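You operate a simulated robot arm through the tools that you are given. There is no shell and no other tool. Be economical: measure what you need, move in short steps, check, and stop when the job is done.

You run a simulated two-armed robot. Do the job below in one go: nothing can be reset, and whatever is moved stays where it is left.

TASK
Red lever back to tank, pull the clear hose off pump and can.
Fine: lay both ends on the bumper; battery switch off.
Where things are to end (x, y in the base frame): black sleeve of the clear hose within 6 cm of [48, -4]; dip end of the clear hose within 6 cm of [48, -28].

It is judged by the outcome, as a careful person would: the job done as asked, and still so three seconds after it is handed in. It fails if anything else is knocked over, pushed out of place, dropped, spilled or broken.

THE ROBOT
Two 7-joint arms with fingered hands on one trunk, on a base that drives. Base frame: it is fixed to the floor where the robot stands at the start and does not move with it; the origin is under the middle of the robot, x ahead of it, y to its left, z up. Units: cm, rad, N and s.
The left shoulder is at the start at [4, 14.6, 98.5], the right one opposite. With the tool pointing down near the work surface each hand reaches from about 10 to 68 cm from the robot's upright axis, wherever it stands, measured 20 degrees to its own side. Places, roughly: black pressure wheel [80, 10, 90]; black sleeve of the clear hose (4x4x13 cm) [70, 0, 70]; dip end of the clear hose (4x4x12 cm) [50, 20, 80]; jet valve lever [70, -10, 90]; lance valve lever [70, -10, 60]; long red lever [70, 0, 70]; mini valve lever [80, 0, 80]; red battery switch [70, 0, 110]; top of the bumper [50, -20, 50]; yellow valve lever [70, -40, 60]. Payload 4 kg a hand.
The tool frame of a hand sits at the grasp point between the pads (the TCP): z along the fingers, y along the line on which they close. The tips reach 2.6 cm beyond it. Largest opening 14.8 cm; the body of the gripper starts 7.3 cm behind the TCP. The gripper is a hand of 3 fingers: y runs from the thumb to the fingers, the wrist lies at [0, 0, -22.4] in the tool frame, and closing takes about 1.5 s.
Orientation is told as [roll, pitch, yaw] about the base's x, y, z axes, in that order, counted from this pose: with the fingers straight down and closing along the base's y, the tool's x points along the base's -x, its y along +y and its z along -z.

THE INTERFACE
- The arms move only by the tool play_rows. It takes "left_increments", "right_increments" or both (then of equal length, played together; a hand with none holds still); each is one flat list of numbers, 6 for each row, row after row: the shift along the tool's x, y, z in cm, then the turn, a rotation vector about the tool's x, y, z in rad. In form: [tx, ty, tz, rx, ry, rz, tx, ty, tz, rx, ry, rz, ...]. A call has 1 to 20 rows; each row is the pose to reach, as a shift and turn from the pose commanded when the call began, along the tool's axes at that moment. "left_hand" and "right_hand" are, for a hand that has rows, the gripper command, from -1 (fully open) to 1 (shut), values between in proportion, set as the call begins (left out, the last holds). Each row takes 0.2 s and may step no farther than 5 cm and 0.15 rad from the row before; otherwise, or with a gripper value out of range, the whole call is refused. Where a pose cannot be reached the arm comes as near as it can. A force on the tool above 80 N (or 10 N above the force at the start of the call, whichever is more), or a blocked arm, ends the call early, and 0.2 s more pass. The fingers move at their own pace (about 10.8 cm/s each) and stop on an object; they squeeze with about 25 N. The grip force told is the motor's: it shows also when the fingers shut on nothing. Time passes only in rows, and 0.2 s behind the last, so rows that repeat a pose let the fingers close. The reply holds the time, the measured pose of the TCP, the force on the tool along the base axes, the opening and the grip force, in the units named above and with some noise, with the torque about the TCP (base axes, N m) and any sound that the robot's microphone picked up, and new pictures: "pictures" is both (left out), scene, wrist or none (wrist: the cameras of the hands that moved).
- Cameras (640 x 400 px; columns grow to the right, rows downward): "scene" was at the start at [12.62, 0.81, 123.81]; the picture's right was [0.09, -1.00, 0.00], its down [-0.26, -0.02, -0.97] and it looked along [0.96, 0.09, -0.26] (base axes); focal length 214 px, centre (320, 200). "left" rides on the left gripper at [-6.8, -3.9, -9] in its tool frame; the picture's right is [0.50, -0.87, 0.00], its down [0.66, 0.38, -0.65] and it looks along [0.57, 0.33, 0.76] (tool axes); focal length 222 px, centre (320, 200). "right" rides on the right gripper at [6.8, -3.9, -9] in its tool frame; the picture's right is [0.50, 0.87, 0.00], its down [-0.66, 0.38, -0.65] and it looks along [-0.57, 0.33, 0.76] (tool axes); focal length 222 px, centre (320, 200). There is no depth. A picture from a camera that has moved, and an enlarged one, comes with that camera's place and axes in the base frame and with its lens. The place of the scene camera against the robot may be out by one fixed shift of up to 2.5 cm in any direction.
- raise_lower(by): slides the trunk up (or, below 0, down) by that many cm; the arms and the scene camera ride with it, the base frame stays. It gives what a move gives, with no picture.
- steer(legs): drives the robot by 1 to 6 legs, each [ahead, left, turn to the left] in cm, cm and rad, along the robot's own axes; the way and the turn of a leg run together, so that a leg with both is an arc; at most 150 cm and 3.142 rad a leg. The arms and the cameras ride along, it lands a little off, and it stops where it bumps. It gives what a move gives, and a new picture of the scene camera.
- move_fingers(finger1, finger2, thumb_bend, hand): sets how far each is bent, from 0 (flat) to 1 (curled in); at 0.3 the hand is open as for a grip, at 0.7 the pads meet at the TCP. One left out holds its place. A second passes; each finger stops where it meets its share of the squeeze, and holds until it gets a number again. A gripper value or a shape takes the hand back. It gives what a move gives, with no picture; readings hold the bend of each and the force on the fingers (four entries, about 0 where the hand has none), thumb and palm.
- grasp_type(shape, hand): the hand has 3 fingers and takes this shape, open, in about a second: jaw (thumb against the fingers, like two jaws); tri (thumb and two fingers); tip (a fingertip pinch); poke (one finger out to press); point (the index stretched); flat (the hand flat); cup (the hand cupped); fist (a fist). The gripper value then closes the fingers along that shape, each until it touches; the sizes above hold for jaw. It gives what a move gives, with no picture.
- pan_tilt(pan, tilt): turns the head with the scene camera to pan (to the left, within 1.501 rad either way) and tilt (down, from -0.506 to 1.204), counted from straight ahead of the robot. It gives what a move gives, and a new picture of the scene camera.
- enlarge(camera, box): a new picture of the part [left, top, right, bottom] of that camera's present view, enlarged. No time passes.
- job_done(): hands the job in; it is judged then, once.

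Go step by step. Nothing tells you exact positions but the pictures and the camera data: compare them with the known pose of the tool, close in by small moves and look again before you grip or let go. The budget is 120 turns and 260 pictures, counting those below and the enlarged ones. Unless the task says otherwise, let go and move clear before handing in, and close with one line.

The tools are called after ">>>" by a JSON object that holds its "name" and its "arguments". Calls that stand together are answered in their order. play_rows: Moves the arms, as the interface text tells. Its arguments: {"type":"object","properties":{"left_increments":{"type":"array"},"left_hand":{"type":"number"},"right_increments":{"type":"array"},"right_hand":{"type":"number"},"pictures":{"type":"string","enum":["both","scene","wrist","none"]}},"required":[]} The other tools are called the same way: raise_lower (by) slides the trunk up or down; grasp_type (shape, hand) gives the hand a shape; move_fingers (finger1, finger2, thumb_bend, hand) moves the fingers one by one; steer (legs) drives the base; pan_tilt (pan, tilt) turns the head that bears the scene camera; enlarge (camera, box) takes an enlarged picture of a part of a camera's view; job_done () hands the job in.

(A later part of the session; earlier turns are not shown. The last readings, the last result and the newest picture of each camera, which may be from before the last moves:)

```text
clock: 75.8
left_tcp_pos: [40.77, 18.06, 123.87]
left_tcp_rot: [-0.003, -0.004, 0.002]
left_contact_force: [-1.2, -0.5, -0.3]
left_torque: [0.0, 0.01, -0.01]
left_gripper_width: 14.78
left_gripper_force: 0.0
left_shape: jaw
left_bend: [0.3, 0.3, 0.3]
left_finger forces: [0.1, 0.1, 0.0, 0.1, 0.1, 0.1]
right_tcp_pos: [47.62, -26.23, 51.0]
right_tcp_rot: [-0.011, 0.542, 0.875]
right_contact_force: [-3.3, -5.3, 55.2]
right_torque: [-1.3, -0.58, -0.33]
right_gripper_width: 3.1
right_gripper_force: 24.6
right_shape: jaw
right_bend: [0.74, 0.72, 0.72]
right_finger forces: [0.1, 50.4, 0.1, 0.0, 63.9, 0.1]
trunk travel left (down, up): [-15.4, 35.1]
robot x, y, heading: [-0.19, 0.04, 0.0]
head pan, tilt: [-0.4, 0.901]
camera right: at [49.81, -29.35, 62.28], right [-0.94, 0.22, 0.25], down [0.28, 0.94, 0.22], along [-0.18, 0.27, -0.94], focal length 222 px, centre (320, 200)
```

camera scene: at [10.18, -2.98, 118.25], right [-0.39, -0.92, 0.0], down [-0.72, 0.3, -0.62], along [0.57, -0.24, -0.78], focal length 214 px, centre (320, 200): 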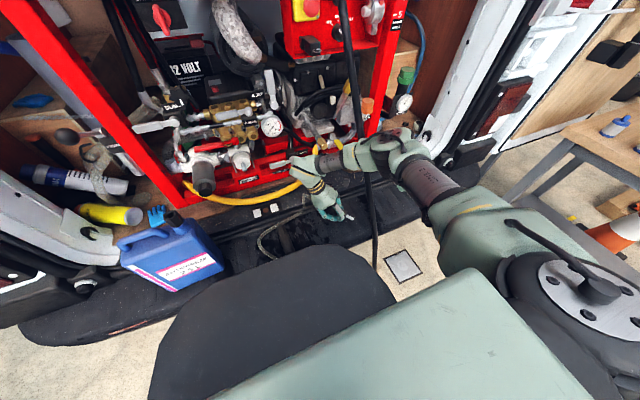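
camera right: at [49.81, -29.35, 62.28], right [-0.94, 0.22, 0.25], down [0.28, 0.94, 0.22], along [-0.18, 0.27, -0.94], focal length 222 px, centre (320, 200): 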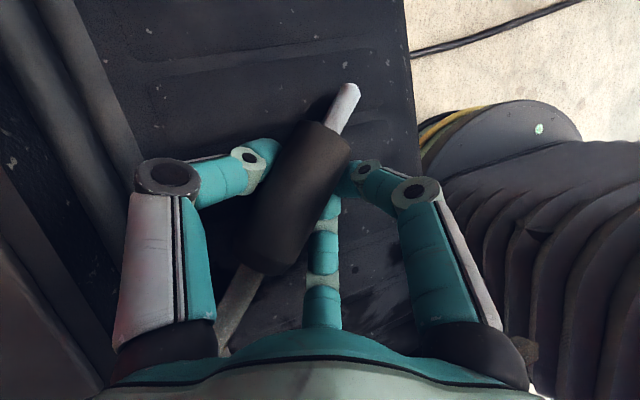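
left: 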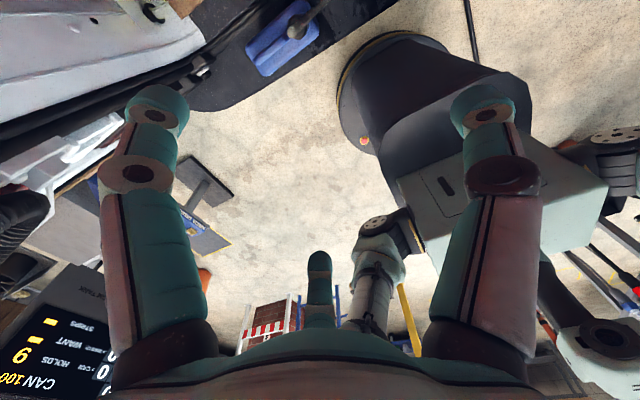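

Touchdown. Easing the pressure and opening the fingers.

>>> {"name": "play_rows", "arguments": {"right_increments": [0.42, 0, -0.68, 0, 0, 0, 0.42, 0, -0.68, 0, 0, 0], "pictures": "none"}}

>>> {"name": "move_fingers", "arguments": {"hand": "right", "finger1": 0.5, "finger2": 0.5, "thumb_bend": 0.5}}

>>> {"name": "enlarge", "arguments": {"camera": "right", "box": [120, 60, 480, 340]}}

>>> {"name": "enlarge", "arguments": {"camera": "scene", "box": [230, 150, 400, 270]}}

```text
clock: 76.4
left_tcp_pos: [41.25, 17.82, 123.61]
left_tcp_rot: [-0.001, -0.003, 0.001]
left_contact_force: [-0.4, 0.3, -0.8]
left_torque: [0.02, 0.02, 0.01]
left_gripper_width: 14.8
left_gripper_force: 0.0
left_shape: jaw
left_bend: [0.3, 0.3, 0.3]
left_finger forces: [0.1, 0.1, 0.1, 0.0, 0.0, 0.0]
right_tcp_pos: [47.47, -25.97, 51.25]
right_tcp_rot: [0.003, 0.545, 0.891]
right_contact_force: [3.7, -2.0, 12.7]
right_torque: [-0.44, -0.33, 0.03]
right_gripper_width: 3.04
right_gripper_force: 24.6
right_shape: jaw
right_bend: [0.74, 0.72, 0.72]
right_finger forces: [0.1, 28.6, 0.0, 0.0, 33.9, 0.0]
trunk travel left (down, up): [-15.4, 35.1]
robot x, y, heading: [-0.16, 0.15, 0.002]
head pan, tilt: [-0.4, 0.901]
```

```text
clock: 77.4
left_tcp_pos: [41.03, 18.12, 123.77]
left_tcp_rot: [-0.003, -0.004, 0.001]
left_contact_force: [0.1, -0.2, 0.5]
left_torque: [-0.01, 0.01, -0.04]
left_gripper_width: 14.8
left_gripper_force: 0.1
left_shape: jaw
left_bend: [0.3, 0.3, 0.3]
left_finger forces: [0.1, 0.0, 0.1, 0.1, 0.0, 0.0]
right_tcp_pos: [47.75, -25.77, 51.75]
right_tcp_rot: [-0.007, 0.541, 0.884]
right_contact_force: [2.7, 9.8, 44.2]
right_torque: [-0.63, -0.63, 0.33]
right_gripper_width: 5.11
right_gripper_force: 22.2
right_shape: fingers
right_bend: [0.5, 0.75, 0.54]
right_finger forces: [0.1, 11.7, 0.1, 0.0, 33.3, 0.0]
trunk travel left (down, up): [-15.4, 35.1]
robot x, y, heading: [-0.07, 0.28, 0.002]
head pan, tilt: [-0.4, 0.901]
```

```text
1.43 times, centred on (300, 200) of right
camera zoom: at [49.94, -29.12, 62.9], right [-0.94, 0.21, 0.25], down [0.27, 0.94, 0.22], along [-0.19, 0.28, -0.94], focal length 317 px, centre (349, 200)
```

zoom: 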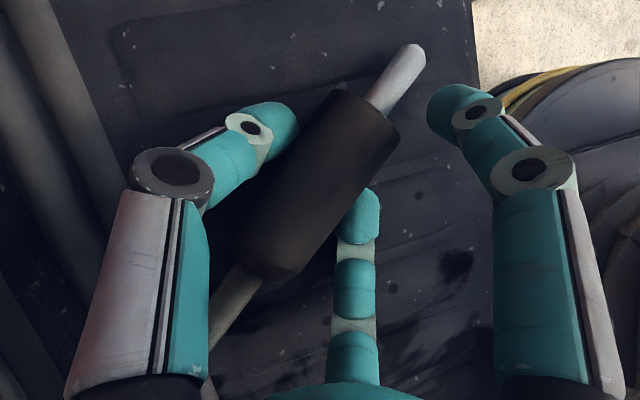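

```text
3.33 times, centred on (315, 210) of scene
camera zoom: at [9.78, -2.67, 118.3], right [-0.39, -0.92, 0.0], down [-0.72, 0.3, -0.62], along [0.58, -0.24, -0.78], focal length 715 px, centre (337, 167)
```

zoom: 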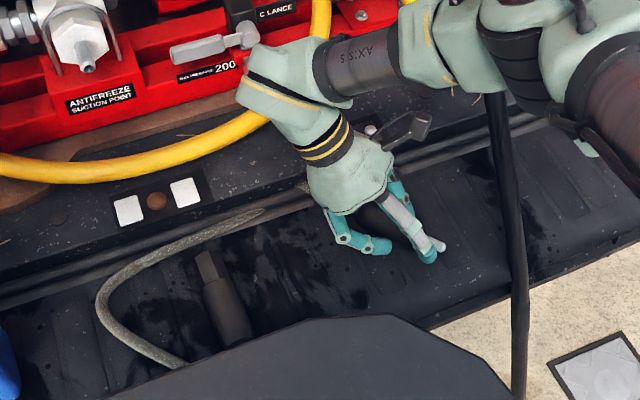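

A finger presses on the bumper; lifting slightly so it can finish opening, then up.

>>> {"name": "play_rows", "arguments": {"right_increments": [0.3, 0, -0.45, 0, 0, 0, 0.55, 0, -0.9, 0, 0, 0, 0.55, 0, -0.9, 0, 0, 0, 0.55, 0, -0.9, 0, 0, 0], "pictures": "wrist"}}

```text
clock: 78.4
left_tcp_pos: [41.31, 17.8, 123.64]
left_tcp_rot: [-0.001, 0.0, 0.002]
left_contact_force: [-0.2, -0.1, 0.7]
left_torque: [0.0, 0.01, -0.02]
left_gripper_width: 14.81
left_gripper_force: 0.2
left_shape: jaw
left_bend: [0.3, 0.3, 0.3]
left_finger forces: [0.0, 0.0, 0.0, 0.0, 0.0, 0.1]
right_tcp_pos: [47.56, -26.2, 52.09]
right_tcp_rot: [0.001, 0.547, 0.889]
right_contact_force: [-0.3, -1.5, 6.8]
right_torque: [0.0, 0.09, 0.04]
right_gripper_width: 6.15
right_gripper_force: 4.2
right_shape: fingers
right_bend: [0.5, 0.74, 0.5]
right_finger forces: [0.0, 7.0, 0.0, 0.0, 0.1, 0.0]
trunk travel left (down, up): [-15.4, 35.1]
robot x, y, heading: [-0.18, 0.27, -0.006]
head pan, tilt: [-0.4, 0.901]
camera right: at [49.82, -29.45, 63.34], right [-0.94, 0.22, 0.26], down [0.28, 0.94, 0.22], along [-0.2, 0.28, -0.94], focal length 222 px, centre (320, 200)
```

right: 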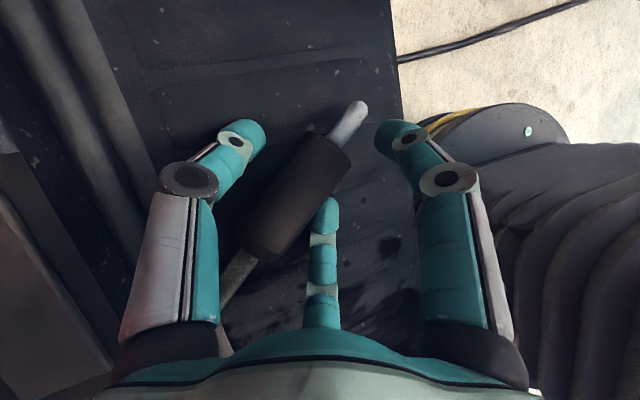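

>>> {"name": "play_rows", "arguments": {"right_increments": [0.3, 0, -0.45, 0, 0, 0, 0.6, 0, -0.95, 0, 0, 0, 0.9, 0, -1.45, 0, 0, 0, 1.2, 0, -1.95, 0, 0, 0], "pictures": "wrist"}}

>>> {"name": "move_fingers", "arguments": {"hand": "right", "finger1": 0.42, "finger2": 0.42, "thumb_bend": 0.42}}

>>> {"name": "enlarge", "arguments": {"camera": "right", "box": [120, 60, 480, 340]}}

```text
clock: 79.4
left_tcp_pos: [41.38, 17.75, 123.47]
left_tcp_rot: [0.0, 0.0, 0.002]
left_contact_force: [-0.4, -0.3, 0.7]
left_torque: [-0.01, -0.03, 0.02]
left_gripper_width: 14.79
left_gripper_force: 0.0
left_shape: jaw
left_bend: [0.3, 0.3, 0.3]
left_finger forces: [0.0, 0.0, 0.1, 0.0, 0.0, 0.1]
right_tcp_pos: [47.42, -25.95, 54.5]
right_tcp_rot: [0.003, 0.546, 0.889]
right_contact_force: [0.7, -0.8, -0.3]
right_torque: [0.02, -0.01, -0.01]
right_gripper_width: 6.17
right_gripper_force: 0.0
right_shape: fingers
right_bend: [0.5, 0.5, 0.5]
right_finger forces: [0.0, 0.0, 0.0, 0.0, 0.1, 0.1]
trunk travel left (down, up): [-15.4, 35.1]
robot x, y, heading: [-0.14, 0.11, 0.004]
head pan, tilt: [-0.4, 0.901]
camera right: at [49.8, -29.36, 65.68], right [-0.94, 0.21, 0.26], down [0.27, 0.94, 0.22], along [-0.2, 0.28, -0.94], focal length 222 px, centre (320, 200)
```

right: 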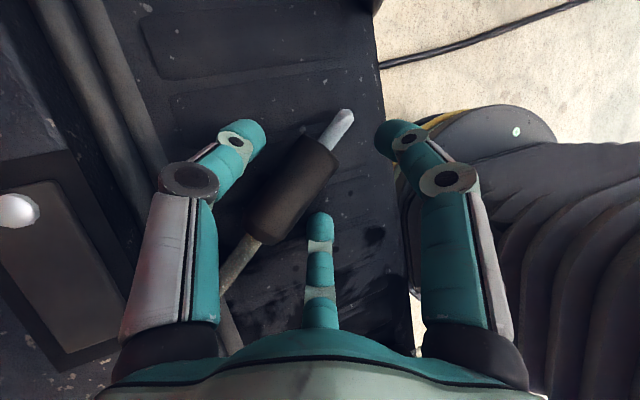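

```text
clock: 80.4
left_tcp_pos: [41.46, 17.86, 123.72]
left_tcp_rot: [-0.001, 0.001, 0.0]
left_contact_force: [-0.6, -0.3, 0.1]
left_torque: [0.01, 0.01, 0.04]
left_gripper_width: 14.79
left_gripper_force: 0.1
left_shape: jaw
left_bend: [0.3, 0.3, 0.3]
left_finger forces: [0.0, 0.0, 0.0, 0.0, 0.0, 0.1]
right_tcp_pos: [47.38, -26.1, 54.48]
right_tcp_rot: [0.002, 0.548, 0.889]
right_contact_force: [-0.3, 1.0, -1.0]
right_torque: [0.01, 0.03, 0.05]
right_gripper_width: 8.78
right_gripper_force: 0.1
right_shape: fingers
right_bend: [0.42, 0.42, 0.42]
right_finger forces: [0.0, 0.1, 0.0, 0.1, 0.0, 0.1]
trunk travel left (down, up): [-15.4, 35.1]
robot x, y, heading: [0.03, 0.07, -0.003]
head pan, tilt: [-0.4, 0.901]
```

```text
1.43 times, centred on (300, 200) of right
camera zoom: at [49.83, -29.38, 65.69], right [-0.94, 0.21, 0.26], down [0.27, 0.94, 0.22], along [-0.2, 0.28, -0.94], focal length 317 px, centre (349, 200)
```

zoom: 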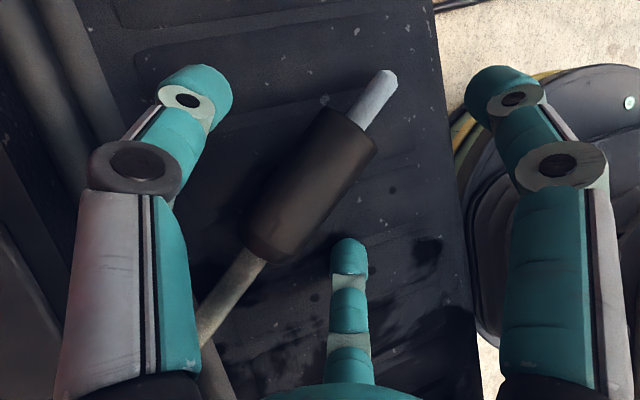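

Dip end rests at about (48,-26.5) on the bumper. Lifting the hand straight up clear of it.

>>> {"name": "play_rows", "arguments": {"right_increments": [1, 0, -1.7, 0, 0, 0, 3, 0, -5, 0, 0, 0, 5.2, 0, -8.5, 0, 0, 0, 7.3, 0, -12, 0, 0, 0, 9.9, 0, -16, 0, 0, 0, 12.5, 0, -20.5, 0, 0, 0]}}

>>> {"name": "enlarge", "arguments": {"camera": "scene", "box": [220, 150, 400, 270]}}

>>> {"name": "enlarge", "arguments": {"camera": "right", "box": [120, 0, 480, 240]}}

```text
refused: row 6 steps farther than a row can; nothing moved
```

```text
3.33 times, centred on (310, 210) of scene
camera zoom: at [10.17, -2.98, 118.25], right [-0.39, -0.92, 0.0], down [-0.72, 0.3, -0.62], along [0.57, -0.24, -0.78], focal length 715 px, centre (353, 167)
```

zoom: 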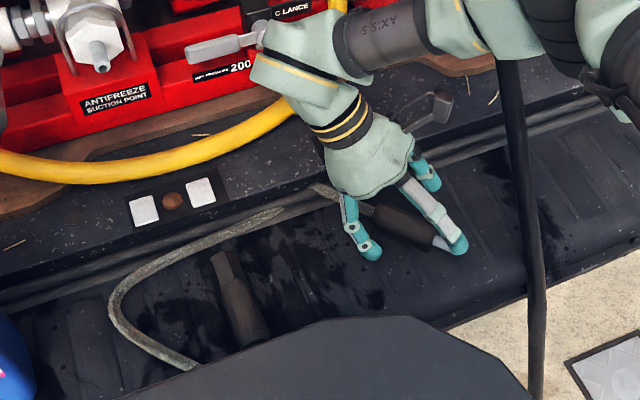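

```text
1.67 times, centred on (300, 120) of right
camera zoom: at [49.83, -29.38, 65.69], right [-0.94, 0.21, 0.26], down [0.27, 0.94, 0.22], along [-0.2, 0.28, -0.94], focal length 370 px, centre (353, 333)
```

zoom: 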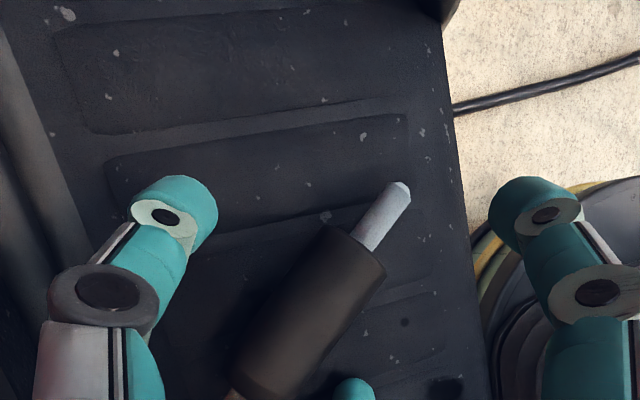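

>>> {"name": "play_rows", "arguments": {"right_increments": [1, 0, -1.7, 0, 0, 0, 3, 0, -5, 0, 0, 0, 5.2, 0, -8.5, 0, 0, 0, 7.5, 1.5, -11.5, 0, 0, 0, 10, 3, -14.5, 0, 0, 0, 12.5, 4.5, -17.5, 0, 0, 0]}}

>>> {"name": "enlarge", "arguments": {"camera": "scene", "box": [220, 150, 400, 270]}}

```text
clock: 81.8
left_tcp_pos: [41.33, 17.77, 123.76]
left_tcp_rot: [-0.001, -0.002, 0.002]
left_contact_force: [0.2, 0.1, -0.1]
left_torque: [-0.01, -0.02, 0.0]
left_gripper_width: 14.8
left_gripper_force: 0.2
left_shape: jaw
left_bend: [0.3, 0.3, 0.3]
left_finger forces: [0.1, 0.0, 0.0, 0.0, 0.0, 0.0]
right_tcp_pos: [42.76, -24.23, 75.82]
right_tcp_rot: [0.002, 0.547, 0.888]
right_contact_force: [0.0, -0.1, 0.0]
right_torque: [0.0, 0.0, 0.03]
right_gripper_width: 8.8
right_gripper_force: 0.0
right_shape: fingers
right_bend: [0.42, 0.42, 0.42]
right_finger forces: [0.0, 0.1, 0.1, 0.1, 0.0, 0.1]
trunk travel left (down, up): [-15.4, 35.1]
robot x, y, heading: [-0.2, -0.14, 0.001]
head pan, tilt: [-0.4, 0.901]
camera scene: at [10.08, -2.95, 118.26], right [-0.39, -0.92, 0.0], down [-0.72, 0.3, -0.62], along [0.57, -0.24, -0.78], focal length 214 px, centre (320, 200)
camera right: at [45.19, -27.55, 87.04], right [-0.94, 0.22, 0.26], down [0.27, 0.94, 0.22], along [-0.2, 0.28, -0.94], focal length 222 px, centre (320, 200)
```

scene: 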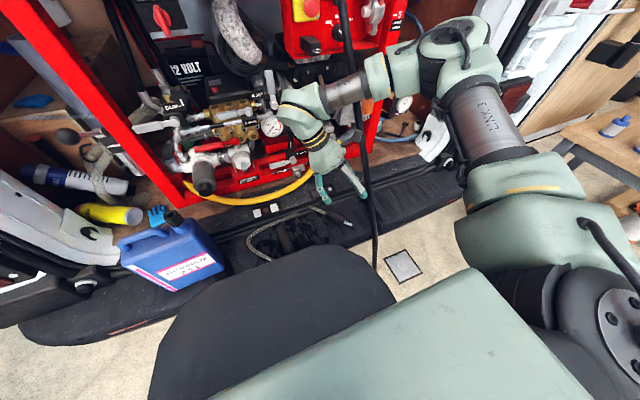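
right: 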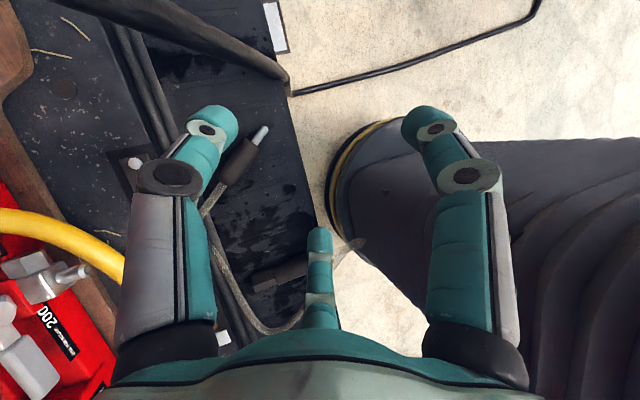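

```text
3.33 times, centred on (310, 210) of scene
camera zoom: at [10.08, -2.95, 118.26], right [-0.39, -0.92, 0.0], down [-0.72, 0.3, -0.62], along [0.57, -0.24, -0.78], focal length 715 px, centre (353, 167)
```

zoom: 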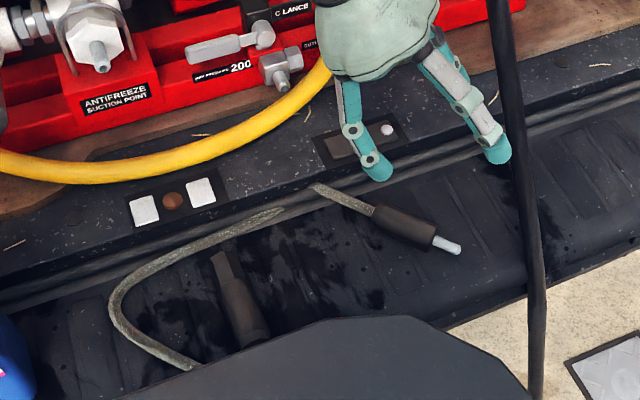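

Both hose ends lie where wanted: sleeve ~(47.5,-6), dip ~(48,-26.5). Now the battery switch: I'll bring the right hand back to neutral and take a close look at the switch.

>>> {"name": "play_rows", "arguments": {"right_increments": [1.3, 0, -2.1, 0, -0.137, 0, 2.6, 0, -4.2, 0, -0.274, 0, 3.9, 0, -6.4, 0, -0.41, 0, 5.2, 0, -8.5, 0, -0.547, 0], "pictures": "none"}}

>>> {"name": "play_rows", "arguments": {"right_increments": [-2.2, 1.2, -1.6, 0, 0, 0.148, -4.5, 2.4, -3.3, 0, 0, 0.296, -6.7, 3.5, -5, 0, 0, 0.444, -9, 4.7, -6.7, 0, 0, 0.592, -11.2, 5.9, -8.3, 0, 0, 0.74, -13.5, 7.1, -10, 0, 0, 0.888], "pictures": "none"}}

>>> {"name": "pan_tilt", "arguments": {"pan": 0.08, "tilt": 0.25}}

```text
clock: 82.8
left_tcp_pos: [41.24, 17.74, 123.66]
left_tcp_rot: [-0.001, -0.001, 0.002]
left_contact_force: [0.0, 1.2, 0.0]
left_torque: [-0.02, 0.0, 0.0]
left_gripper_width: 14.76
left_gripper_force: 0.1
left_shape: jaw
left_bend: [0.3, 0.3, 0.3]
left_finger forces: [0.0, 0.0, 0.0, 0.0, 0.0, 0.1]
right_tcp_pos: [42.96, -24.46, 85.98]
right_tcp_rot: [0.003, -0.003, 0.889]
right_contact_force: [-0.2, 0.2, -0.3]
right_torque: [-0.02, 0.03, -0.01]
right_gripper_width: 8.82
right_gripper_force: 0.1
right_shape: fingers
right_bend: [0.42, 0.42, 0.42]
right_finger forces: [0.0, 0.0, 0.1, 0.0, 0.1, 0.1]
trunk travel left (down, up): [-15.4, 35.1]
robot x, y, heading: [-0.24, 0.12, 0.0]
head pan, tilt: [-0.4, 0.901]
```

```text
clock: 84.2
left_tcp_pos: [41.3, 17.91, 123.66]
left_tcp_rot: [0.0, -0.001, 0.004]
left_contact_force: [0.3, 0.9, 0.0]
left_torque: [0.01, -0.01, -0.03]
left_gripper_width: 14.8
left_gripper_force: 0.0
left_shape: jaw
left_bend: [0.3, 0.3, 0.3]
left_finger forces: [0.0, 0.1, 0.0, 0.0, 0.0, 0.0]
right_tcp_pos: [45.63, -9.43, 96.15]
right_tcp_rot: [0.002, 0.001, -0.002]
right_contact_force: [0.6, 0.3, -0.3]
right_torque: [-0.01, -0.02, -0.01]
right_gripper_width: 8.82
right_gripper_force: 0.1
right_shape: fingers
right_bend: [0.42, 0.42, 0.42]
right_finger forces: [0.0, 0.0, 0.1, 0.0, 0.1, 0.0]
trunk travel left (down, up): [-15.4, 35.1]
robot x, y, heading: [-0.06, 0.2, -0.005]
head pan, tilt: [-0.4, 0.901]
```

```text
clock: 85.2
left_tcp_pos: [41.36, 17.78, 123.67]
left_tcp_rot: [-0.001, 0.0, 0.003]
left_contact_force: [0.2, 0.6, -0.6]
left_torque: [0.0, 0.0, 0.0]
left_gripper_width: 14.79
left_gripper_force: 0.1
left_shape: jaw
left_bend: [0.3, 0.3, 0.3]
left_finger forces: [0.0, 0.0, 0.1, 0.0, 0.0, 0.0]
right_tcp_pos: [45.72, -9.52, 95.92]
right_tcp_rot: [0.002, 0.001, 0.0]
right_contact_force: [0.4, -0.3, 0.4]
right_torque: [0.02, 0.0, 0.01]
right_gripper_width: 8.81
right_gripper_force: 0.1
right_shape: fingers
right_bend: [0.42, 0.42, 0.42]
right_finger forces: [0.0, 0.0, 0.1, 0.0, 0.0, 0.0]
trunk travel left (down, up): [-15.4, 35.1]
robot x, y, heading: [-0.03, -0.36, 0.0]
head pan, tilt: [0.08, 0.25]
camera scene: at [12.52, 0.71, 123.95], right [0.08, -1.0, 0.0], down [-0.25, -0.02, -0.97], along [0.97, 0.08, -0.25], focal length 214 px, centre (320, 200)
```

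scene: 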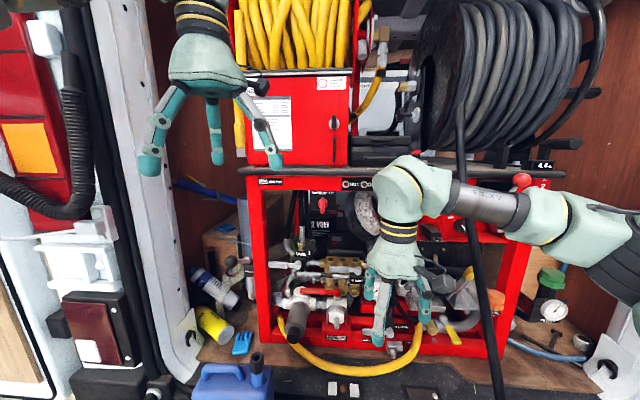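

>>> {"name": "enlarge", "arguments": {"camera": "scene", "box": [295, 180, 345, 220]}}

>>> {"name": "play_rows", "arguments": {"right_increments": [0, 2, 0, 0, -0.14, 0, -0.6, 4, -1, 0, -0.28, 0, -1.2, 6, -2, 0, -0.42, 0, -1.8, 8, -3, 0, -0.56, 0, -2.4, 9.5, -4, 0, -0.7, 0, -3, 11, -5, 0, -0.84, 0, -3.6, 12, -6, 0, -0.98, 0, -4.2, 13, -7, 0, -1.12, 0, -4.8, 14, -8, 0, -1.26, 0, -5.4, 14.3, -9, 0, -1.4, 0, -6, 14.3, -10, 0, -1.54, 0]}}

```text
10.00 times, centred on (320, 200) of scene
camera zoom: at [12.52, 0.71, 123.95], right [0.08, -1.0, 0.0], down [-0.25, -0.02, -0.97], along [0.97, 0.08, -0.25], focal length 2145 px, centre (320, 200)
```

zoom: 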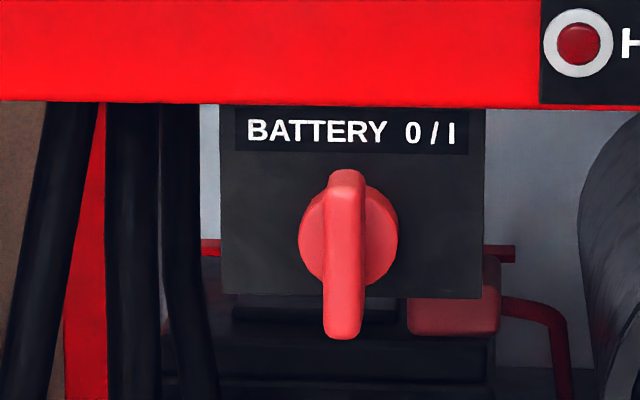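

```text
clock: 87.6
left_tcp_pos: [41.34, 17.8, 123.68]
left_tcp_rot: [-0.001, -0.002, 0.004]
left_contact_force: [-0.7, 0.2, 0.9]
left_torque: [0.02, -0.05, 0.0]
left_gripper_width: 14.78
left_gripper_force: 0.1
left_shape: jaw
left_bend: [0.3, 0.3, 0.3]
left_finger forces: [0.1, 0.1, 0.0, 0.0, 0.0, 0.0]
right_tcp_pos: [51.86, 7.14, 113.16]
right_tcp_rot: [-0.273, -1.498, 0.261]
right_contact_force: [0.3, 0.3, -0.1]
right_torque: [-0.01, -0.02, 0.03]
right_gripper_width: 8.83
right_gripper_force: 0.1
right_shape: fingers
right_bend: [0.42, 0.42, 0.42]
right_finger forces: [0.0, 0.0, 0.0, 0.0, 0.0, 0.1]
right hand out of reach, approached as far as the arm can: row 10, 11
trunk travel left (down, up): [-15.4, 35.1]
robot x, y, heading: [-0.06, -0.04, 0.0]
head pan, tilt: [0.08, 0.25]
camera scene: at [12.45, 0.8, 123.96], right [0.08, -1.0, 0.0], down [-0.25, -0.02, -0.97], along [0.97, 0.08, -0.25], focal length 214 px, centre (320, 200)
camera right: at [42.31, 3.2, 106.97], right [-0.02, 0.86, -0.52], down [-0.6, 0.4, 0.69], along [0.8, 0.33, 0.51], focal length 222 px, centre (320, 200)
```

scene: 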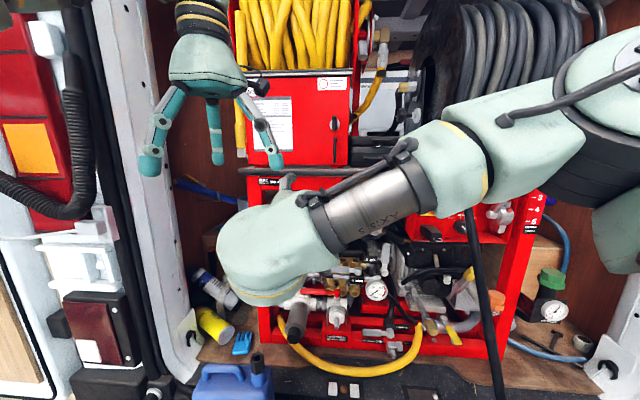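
right: 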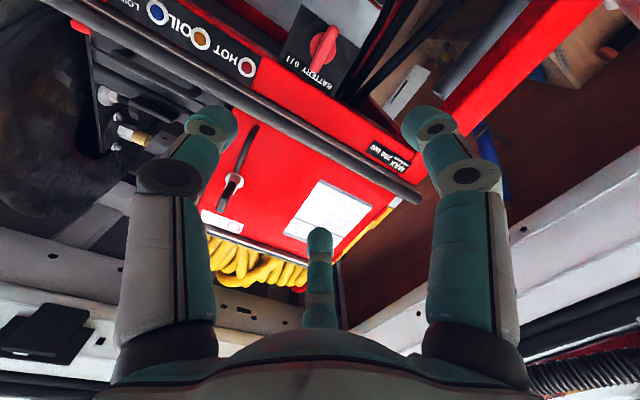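

Switch handle is at about (69.2,4.8,107.8), vertical, ~4.6 cm tall. Moving the hand level with it, stopping short.

>>> {"name": "play_rows", "arguments": {"right_increments": [1.7, -0.7, 2.3, 0, 0, 0, 3.4, -1.4, 4.6, 0, 0, 0, 5.1, -2.1, 6.8, 0, 0, 0]}}

>>> {"name": "enlarge", "arguments": {"camera": "right", "box": [220, 0, 440, 140]}}

```text
clock: 88.4
left_tcp_pos: [41.49, 17.68, 123.6]
left_tcp_rot: [-0.001, 0.0, 0.001]
left_contact_force: [0.9, 0.2, -0.2]
left_torque: [-0.02, 0.0, 0.02]
left_gripper_width: 14.8
left_gripper_force: 0.0
left_shape: jaw
left_bend: [0.3, 0.3, 0.3]
left_finger forces: [0.1, 0.0, 0.0, 0.0, 0.1, 0.0]
right_tcp_pos: [59.17, 6.61, 113.18]
right_tcp_rot: [-0.206, -1.499, 0.194]
right_contact_force: [0.9, -0.4, 0.2]
right_torque: [-0.01, 0.0, -0.01]
right_gripper_width: 8.81
right_gripper_force: 0.1
right_shape: fingers
right_bend: [0.42, 0.42, 0.42]
right_finger forces: [0.1, 0.0, 0.1, 0.0, 0.0, 0.0]
right hand out of reach, approached as far as the arm can: row 1, 2, 3
trunk travel left (down, up): [-15.4, 35.1]
robot x, y, heading: [-0.26, 0.5, 0.001]
head pan, tilt: [0.08, 0.25]
camera scene: at [12.62, 0.69, 123.94], right [0.08, -1.0, 0.0], down [-0.25, -0.02, -0.97], along [0.97, 0.08, -0.25], focal length 214 px, centre (320, 200)
camera right: at [49.63, 2.7, 107.12], right [-0.03, 0.86, -0.51], down [-0.6, 0.39, 0.69], along [0.8, 0.33, 0.51], focal length 222 px, centre (320, 200)
```

scene: 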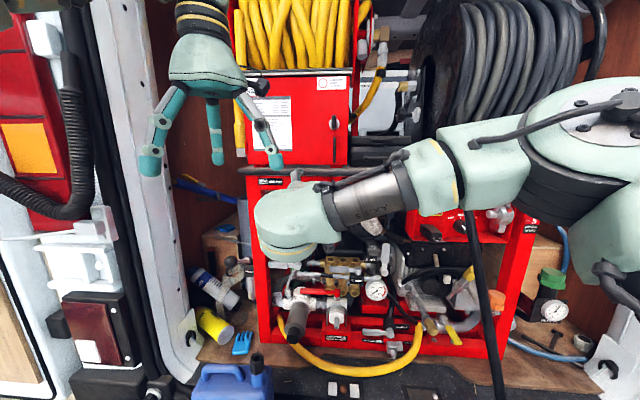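
right: 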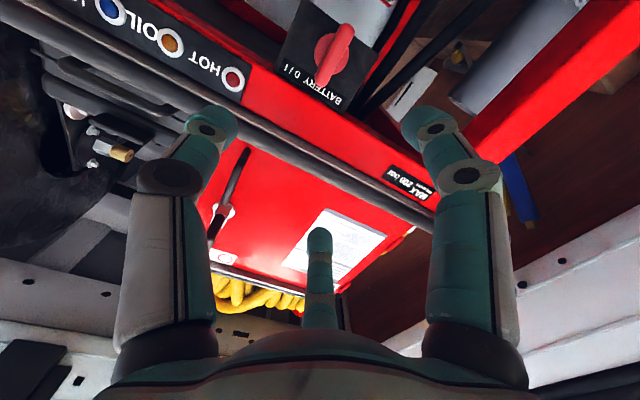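

```text
2.86 times, centred on (330, 70) of right
camera zoom: at [49.63, 2.7, 107.12], right [-0.03, 0.86, -0.51], down [-0.6, 0.39, 0.69], along [0.8, 0.33, 0.51], focal length 635 px, centre (291, 571)
```

zoom: 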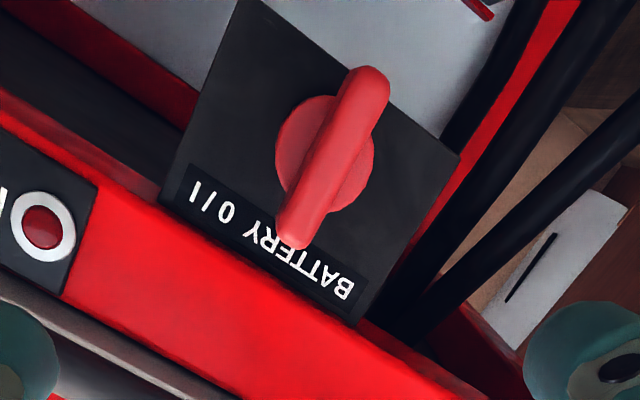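

The level-hand posture bottoms out near z=113, so I'll lower the trunk 5.5 cm to bring it to the switch height.

>>> {"name": "raise_lower", "arguments": {"by": -5.5}}

>>> {"name": "enlarge", "arguments": {"camera": "right", "box": [200, 0, 480, 200]}}

```text
clock: 89.4
left_tcp_pos: [41.5, 17.87, 118.06]
left_tcp_rot: [-0.001, 0.0, 0.002]
left_contact_force: [0.9, 0.7, 0.2]
left_torque: [0.01, 0.01, 0.06]
left_gripper_width: 14.8
left_gripper_force: 0.0
left_shape: jaw
left_bend: [0.3, 0.3, 0.3]
left_finger forces: [0.0, 0.0, 0.0, 0.1, 0.1, 0.0]
right_tcp_pos: [59.03, 6.73, 107.67]
right_tcp_rot: [-0.205, -1.501, 0.191]
right_contact_force: [0.2, 0.0, 0.2]
right_torque: [0.02, 0.0, 0.01]
right_gripper_width: 8.81
right_gripper_force: 0.0
right_shape: fingers
right_bend: [0.42, 0.42, 0.42]
right_finger forces: [0.0, 0.1, 0.0, 0.0, 0.0, 0.1]
trunk travel left (down, up): [-9.9, 40.6]
robot x, y, heading: [-0.49, 0.09, -0.0]
head pan, tilt: [0.08, 0.25]
```

```text
2.00 times, centred on (340, 100) of right
camera zoom: at [49.5, 2.73, 101.58], right [-0.02, 0.86, -0.51], down [-0.6, 0.39, 0.69], along [0.8, 0.33, 0.51], focal length 444 px, centre (280, 400)
```

zoom: 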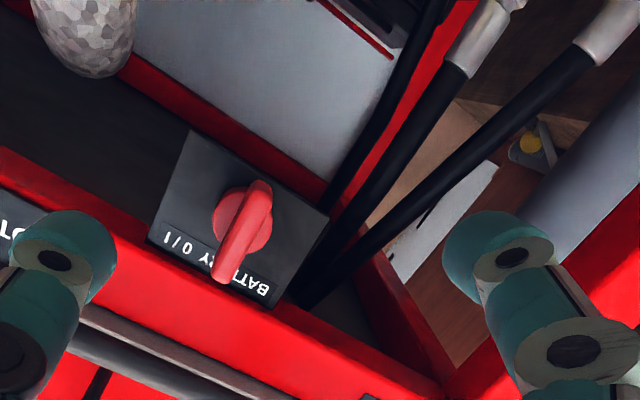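

>>> {"name": "play_rows", "arguments": {"right_increments": [0, -0.9, 2.5, 0, 0, 0, 0, -1.8, 5, 0, 0, 0]}}

>>> {"name": "enlarge", "arguments": {"camera": "right", "box": [200, 0, 480, 200]}}

```text
clock: 90.0
left_tcp_pos: [41.49, 17.79, 117.89]
left_tcp_rot: [0.001, 0.0, 0.002]
left_contact_force: [-0.2, -0.8, -0.5]
left_torque: [0.0, 0.01, -0.03]
left_gripper_width: 14.79
left_gripper_force: 0.0
left_shape: jaw
left_bend: [0.3, 0.3, 0.3]
left_finger forces: [0.0, 0.0, 0.1, 0.0, 0.1, 0.1]
right_tcp_pos: [64.03, 4.8, 107.4]
right_tcp_rot: [-0.205, -1.5, 0.194]
right_contact_force: [-0.4, -0.1, -0.4]
right_torque: [-0.03, -0.02, -0.01]
right_gripper_width: 8.82
right_gripper_force: 0.1
right_shape: fingers
right_bend: [0.42, 0.42, 0.42]
right_finger forces: [0.0, 0.0, 0.0, 0.1, 0.0, 0.0]
trunk travel left (down, up): [-9.9, 40.6]
robot x, y, heading: [-0.12, 0.37, -0.006]
head pan, tilt: [0.08, 0.25]
camera scene: at [12.56, 0.69, 118.36], right [0.08, -1.0, 0.0], down [-0.25, -0.02, -0.97], along [0.97, 0.08, -0.25], focal length 214 px, centre (320, 200)
camera right: at [54.51, 0.91, 101.31], right [-0.03, 0.86, -0.51], down [-0.6, 0.39, 0.69], along [0.8, 0.33, 0.51], focal length 222 px, centre (320, 200)
```

scene: 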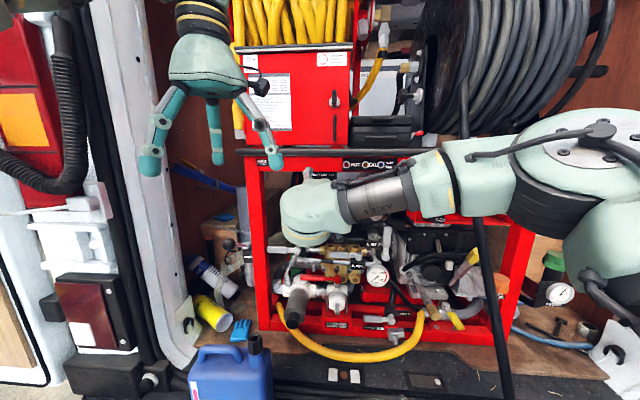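
right: 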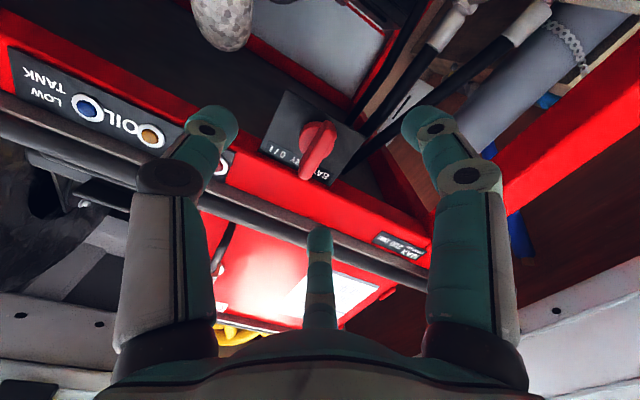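

```text
2.00 times, centred on (340, 100) of right
camera zoom: at [54.51, 0.91, 101.31], right [-0.03, 0.86, -0.51], down [-0.6, 0.39, 0.69], along [0.8, 0.33, 0.51], focal length 444 px, centre (280, 400)
```

zoom: 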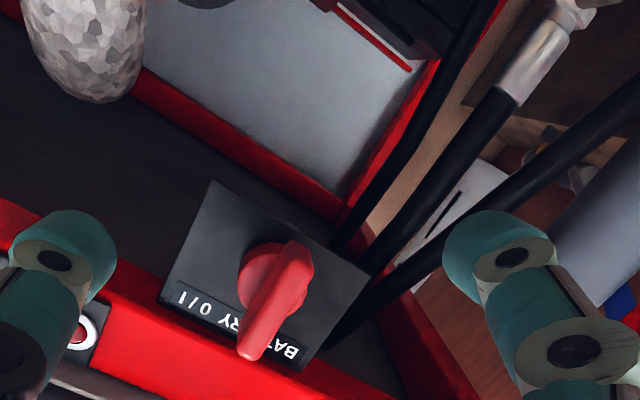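

Handle is centred between the digits. Advancing onto it.

>>> {"name": "play_rows", "arguments": {"right_increments": [0.3, 0, 1.5, 0, 0, 0, 0.5, 0, 3, 0, 0, 0, 0.6, 0, 4, 0, 0, 0]}}

>>> {"name": "enlarge", "arguments": {"camera": "right", "box": [200, 50, 480, 250]}}

```text
clock: 90.8
left_tcp_pos: [41.42, 17.72, 118.07]
left_tcp_rot: [0.001, -0.001, 0.001]
left_contact_force: [0.2, -0.4, -0.5]
left_torque: [0.0, 0.06, 0.04]
left_gripper_width: 14.8
left_gripper_force: 0.1
left_shape: jaw
left_bend: [0.3, 0.3, 0.3]
left_finger forces: [0.0, 0.1, 0.0, 0.1, 0.1, 0.0]
right_tcp_pos: [68.07, 4.64, 106.57]
right_tcp_rot: [-0.206, -1.502, 0.196]
right_contact_force: [-0.3, 0.4, -0.3]
right_torque: [0.01, -0.01, -0.02]
right_gripper_width: 8.81
right_gripper_force: 0.0
right_shape: fingers
right_bend: [0.42, 0.42, 0.42]
right_finger forces: [0.0, 0.1, 0.0, 0.0, 0.0, 0.0]
trunk travel left (down, up): [-9.9, 40.6]
robot x, y, heading: [-0.31, 0.01, 0.002]
head pan, tilt: [0.08, 0.25]
camera scene: at [12.54, 0.71, 118.36], right [0.08, -1.0, 0.0], down [-0.25, -0.02, -0.97], along [0.97, 0.08, -0.25], focal length 214 px, centre (320, 200)
camera right: at [58.45, 0.83, 100.41], right [-0.02, 0.86, -0.51], down [-0.6, 0.39, 0.69], along [0.8, 0.33, 0.51], focal length 222 px, centre (320, 200)
```

scene: 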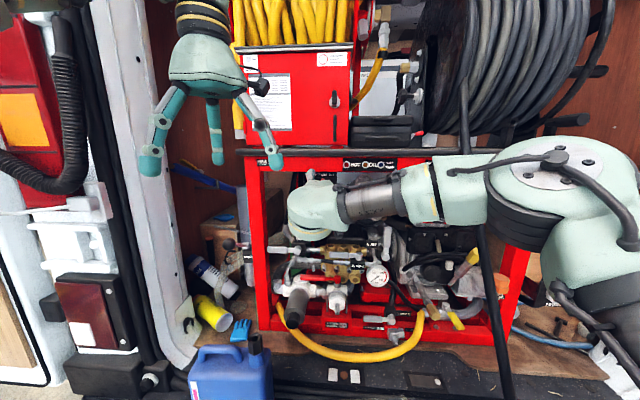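
right: 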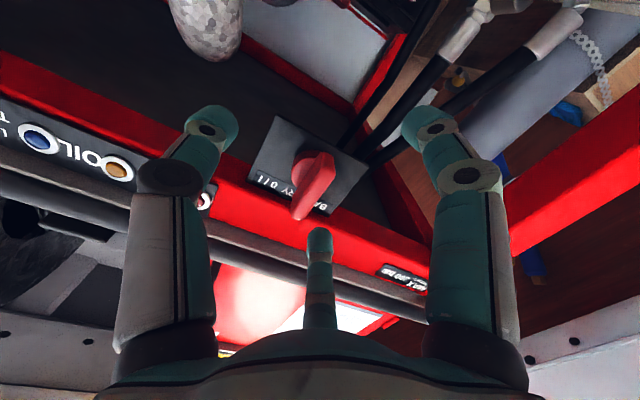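

```text
2.00 times, centred on (340, 150) of right
camera zoom: at [58.45, 0.83, 100.41], right [-0.02, 0.86, -0.51], down [-0.6, 0.39, 0.69], along [0.8, 0.33, 0.51], focal length 444 px, centre (280, 300)
```

zoom: 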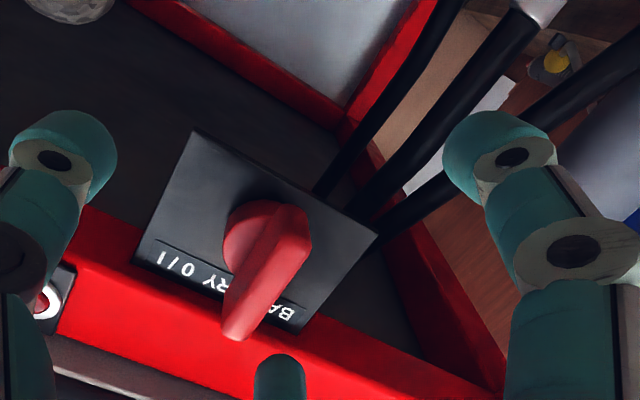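

>>> {"name": "play_rows", "arguments": {"right_increments": [-0.3, 0.2, 0.6, 0, 0, 0, -0.5, 0.2, 1.2, 0, 0, 0, -0.5, 0.2, 1.8, 0, 0, 0], "pictures": "wrist"}}

>>> {"name": "enlarge", "arguments": {"camera": "right", "box": [200, 80, 480, 280]}}

```text
clock: 91.6
left_tcp_pos: [40.85, 17.72, 118.27]
left_tcp_rot: [-0.001, -0.006, 0.002]
left_contact_force: [0.3, -0.2, -0.5]
left_torque: [0.03, -0.02, -0.05]
left_gripper_width: 14.79
left_gripper_force: 0.1
left_shape: jaw
left_bend: [0.3, 0.3, 0.3]
left_finger forces: [0.0, 0.1, 0.0, 0.0, 0.0, 0.0]
right_tcp_pos: [69.18, 5.1, 107.14]
right_tcp_rot: [-0.241, -1.506, 0.235]
right_contact_force: [-32.4, -2.1, -3.6]
right_torque: [0.03, -1.56, 0.8]
right_gripper_width: 8.82
right_gripper_force: 16.3
right_shape: fingers
right_bend: [0.42, 0.42, 0.42]
right_finger forces: [0.1, 32.4, 0.0, 0.0, 0.1, 0.0]
trunk travel left (down, up): [-9.9, 40.6]
robot x, y, heading: [0.0, -0.06, 0.001]
head pan, tilt: [0.08, 0.25]
camera right: at [59.7, 1.22, 101.05], right [-0.03, 0.86, -0.51], down [-0.61, 0.39, 0.69], along [0.79, 0.33, 0.51], focal length 222 px, centre (320, 200)
```

right: 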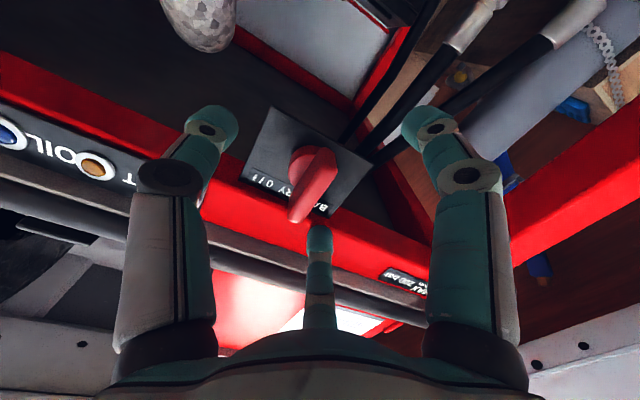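

```text
2.00 times, centred on (340, 180) of right
camera zoom: at [59.7, 1.22, 101.05], right [-0.03, 0.86, -0.51], down [-0.61, 0.39, 0.69], along [0.79, 0.33, 0.51], focal length 444 px, centre (280, 240)
```

zoom: 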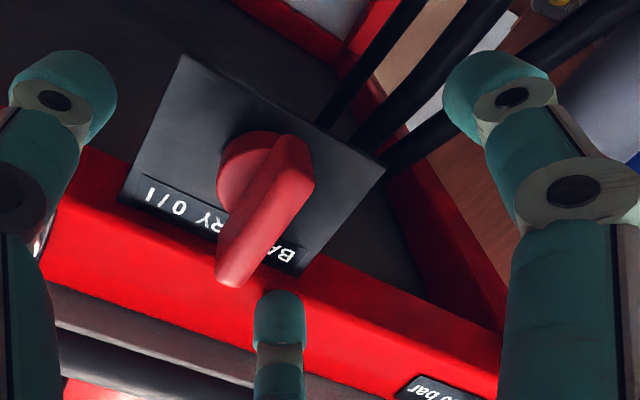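

The upper finger met the frame bar in front of the recessed switch. I'll back off and try the fingertip-pinch shape.

>>> {"name": "play_rows", "arguments": {"right_increments": [0, 0, -2.5, 0, 0, 0, 0.3, 0, -5, 0, 0, 0], "pictures": "none"}}

>>> {"name": "grasp_type", "arguments": {"hand": "right", "shape": "tip"}}

>>> {"name": "enlarge", "arguments": {"camera": "right", "box": [0, 0, 640, 400]}}

```text
clock: 92.2
left_tcp_pos: [41.31, 17.83, 118.2]
left_tcp_rot: [0.0, -0.001, 0.001]
left_contact_force: [-0.7, -0.1, -0.8]
left_torque: [0.0, -0.02, 0.03]
left_gripper_width: 14.78
left_gripper_force: 0.0
left_shape: jaw
left_bend: [0.3, 0.3, 0.3]
left_finger forces: [0.0, 0.0, 0.0, 0.0, 0.1, 0.1]
right_tcp_pos: [64.87, 4.9, 106.99]
right_tcp_rot: [-0.21, -1.498, 0.198]
right_contact_force: [0.3, 0.1, 0.4]
right_torque: [-0.02, -0.01, -0.03]
right_gripper_width: 8.83
right_gripper_force: 0.0
right_shape: fingers
right_bend: [0.42, 0.42, 0.42]
right_finger forces: [0.0, 0.0, 0.1, 0.0, 0.1, 0.0]
trunk travel left (down, up): [-9.9, 40.6]
robot x, y, heading: [-0.07, 0.05, -0.004]
head pan, tilt: [0.08, 0.25]
```

```text
clock: 93.1
left_tcp_pos: [41.39, 17.95, 118.03]
left_tcp_rot: [0.0, 0.001, 0.003]
left_contact_force: [1.1, -1.1, -0.1]
left_torque: [0.03, 0.01, -0.01]
left_gripper_width: 14.8
left_gripper_force: 0.1
left_shape: jaw
left_bend: [0.3, 0.3, 0.3]
left_finger forces: [0.1, 0.0, 0.0, 0.0, 0.0, 0.0]
right_tcp_pos: [65.09, 5.09, 106.86]
right_tcp_rot: [-0.216, -1.498, 0.202]
right_contact_force: [0.1, -0.1, -0.4]
right_torque: [0.01, -0.01, 0.03]
right_gripper_width: 14.81
right_gripper_force: 0.1
right_shape: tip
right_bend: [0.3, 0.3, 0.3]
right_finger forces: [0.1, 0.1, 0.0, 0.0, 0.1, 0.0]
trunk travel left (down, up): [-9.9, 40.6]
robot x, y, heading: [0.01, 0.12, -0.002]
head pan, tilt: [0.08, 0.25]
```

```text
1.00 times, centred on (320, 200) of right (not enlarged: the box is as wide or as high as the picture)
camera zoom: at [55.43, 1.15, 100.87], right [-0.03, 0.86, -0.51], down [-0.6, 0.4, 0.69], along [0.8, 0.33, 0.51], focal length 222 px, centre (320, 200)
```

zoom: 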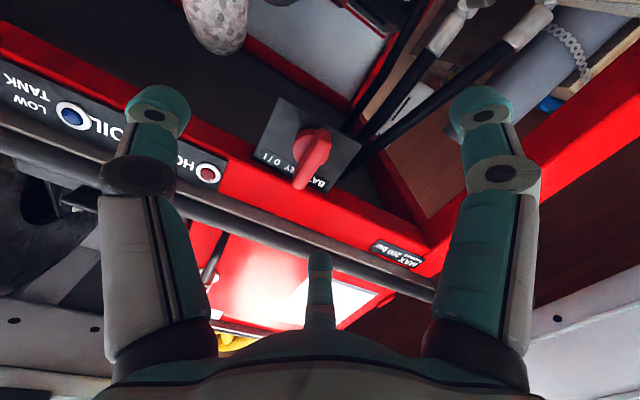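

>>> {"name": "move_fingers", "arguments": {"hand": "right", "finger1": 0.42, "finger2": 1.0, "thumb_bend": 0.42}}

>>> {"name": "enlarge", "arguments": {"camera": "right", "box": [0, 0, 640, 400]}}

```text
clock: 94.1
left_tcp_pos: [41.4, 17.84, 118.08]
left_tcp_rot: [0.0, 0.0, 0.002]
left_contact_force: [0.6, -0.5, -0.9]
left_torque: [-0.01, -0.02, 0.02]
left_gripper_width: 14.79
left_gripper_force: 0.0
left_shape: jaw
left_bend: [0.3, 0.3, 0.3]
left_finger forces: [0.0, 0.0, 0.0, 0.1, 0.2, 0.0]
right_tcp_pos: [65.06, 5.03, 106.99]
right_tcp_rot: [-0.216, -1.498, 0.203]
right_contact_force: [-0.1, 0.2, 0.4]
right_torque: [0.02, -0.02, 0.03]
right_gripper_width: 8.91
right_gripper_force: 0.1
right_shape: fingers
right_bend: [0.42, 1.0, 0.42]
right_finger forces: [0.0, 0.0, 0.0, 0.1, 0.1, 0.1]
trunk travel left (down, up): [-9.9, 40.6]
robot x, y, heading: [-0.17, 0.22, -0.005]
head pan, tilt: [0.08, 0.25]
```

```text
1.00 times, centred on (320, 200) of right (not enlarged: the box is as wide or as high as the picture)
camera zoom: at [55.42, 1.15, 100.86], right [-0.03, 0.86, -0.51], down [-0.6, 0.4, 0.69], along [0.8, 0.33, 0.5], focal length 222 px, centre (320, 200)
```

zoom: 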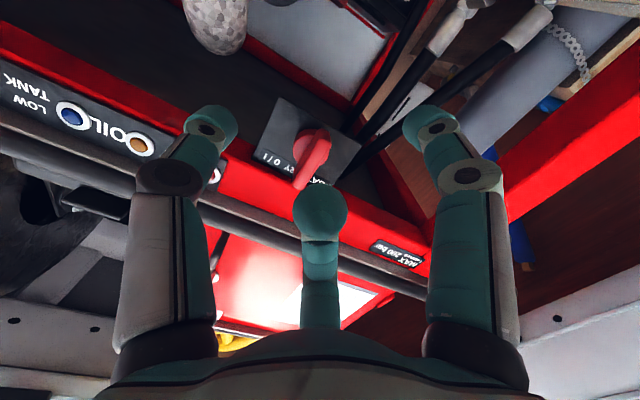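

Finger 2 is the upper one; with it curled, finger 1 and thumb pinch straight across. Advancing again with finger 2 curled.

>>> {"name": "play_rows", "arguments": {"right_increments": [-0.3, -0.1, 1.5, 0, 0, 0, -0.6, -0.2, 3, 0, 0, 0, -0.7, -0.2, 4.3, 0, 0, 0], "pictures": "wrist"}}

>>> {"name": "enlarge", "arguments": {"camera": "right", "box": [180, 80, 460, 280]}}

```text
clock: 94.9
left_tcp_pos: [41.47, 17.77, 118.0]
left_tcp_rot: [0.002, 0.0, 0.001]
left_contact_force: [0.8, 0.3, 0.5]
left_torque: [-0.01, 0.0, 0.02]
left_gripper_width: 14.8
left_gripper_force: 0.0
left_shape: jaw
left_bend: [0.3, 0.3, 0.3]
left_finger forces: [0.0, 0.0, 0.0, 0.0, 0.0, 0.0]
right_tcp_pos: [69.2, 4.76, 107.21]
right_tcp_rot: [-0.204, -1.5, 0.194]
right_contact_force: [-0.1, 0.7, 0.7]
right_torque: [-0.04, -0.01, -0.02]
right_gripper_width: 8.9
right_gripper_force: 0.0
right_shape: fingers
right_bend: [0.42, 1.0, 0.42]
right_finger forces: [0.0, 0.1, 0.0, 0.0, 0.0, 0.0]
trunk travel left (down, up): [-9.9, 40.6]
robot x, y, heading: [0.16, 0.22, -0.001]
head pan, tilt: [0.08, 0.25]
camera right: at [59.69, 0.92, 101.18], right [-0.03, 0.86, -0.51], down [-0.6, 0.39, 0.69], along [0.8, 0.33, 0.51], focal length 222 px, centre (320, 200)
```

right: 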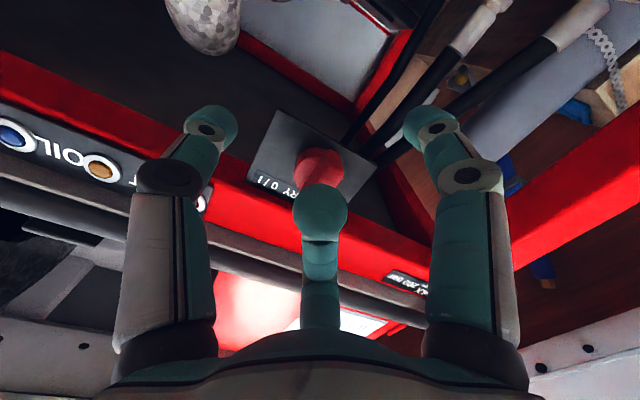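

```text
2.00 times, centred on (320, 180) of right
camera zoom: at [59.69, 0.92, 101.18], right [-0.03, 0.86, -0.51], down [-0.6, 0.39, 0.69], along [0.8, 0.33, 0.51], focal length 444 px, centre (320, 240)
```

zoom: 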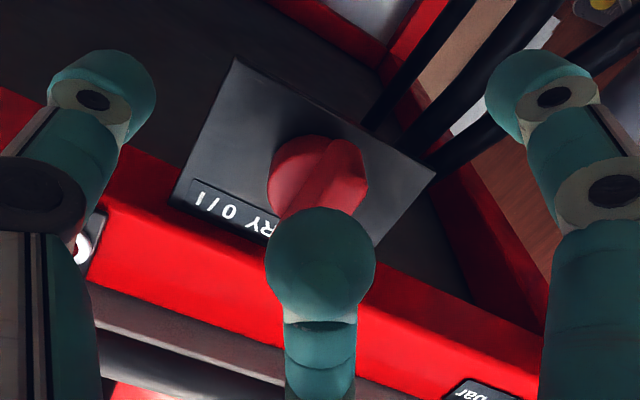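

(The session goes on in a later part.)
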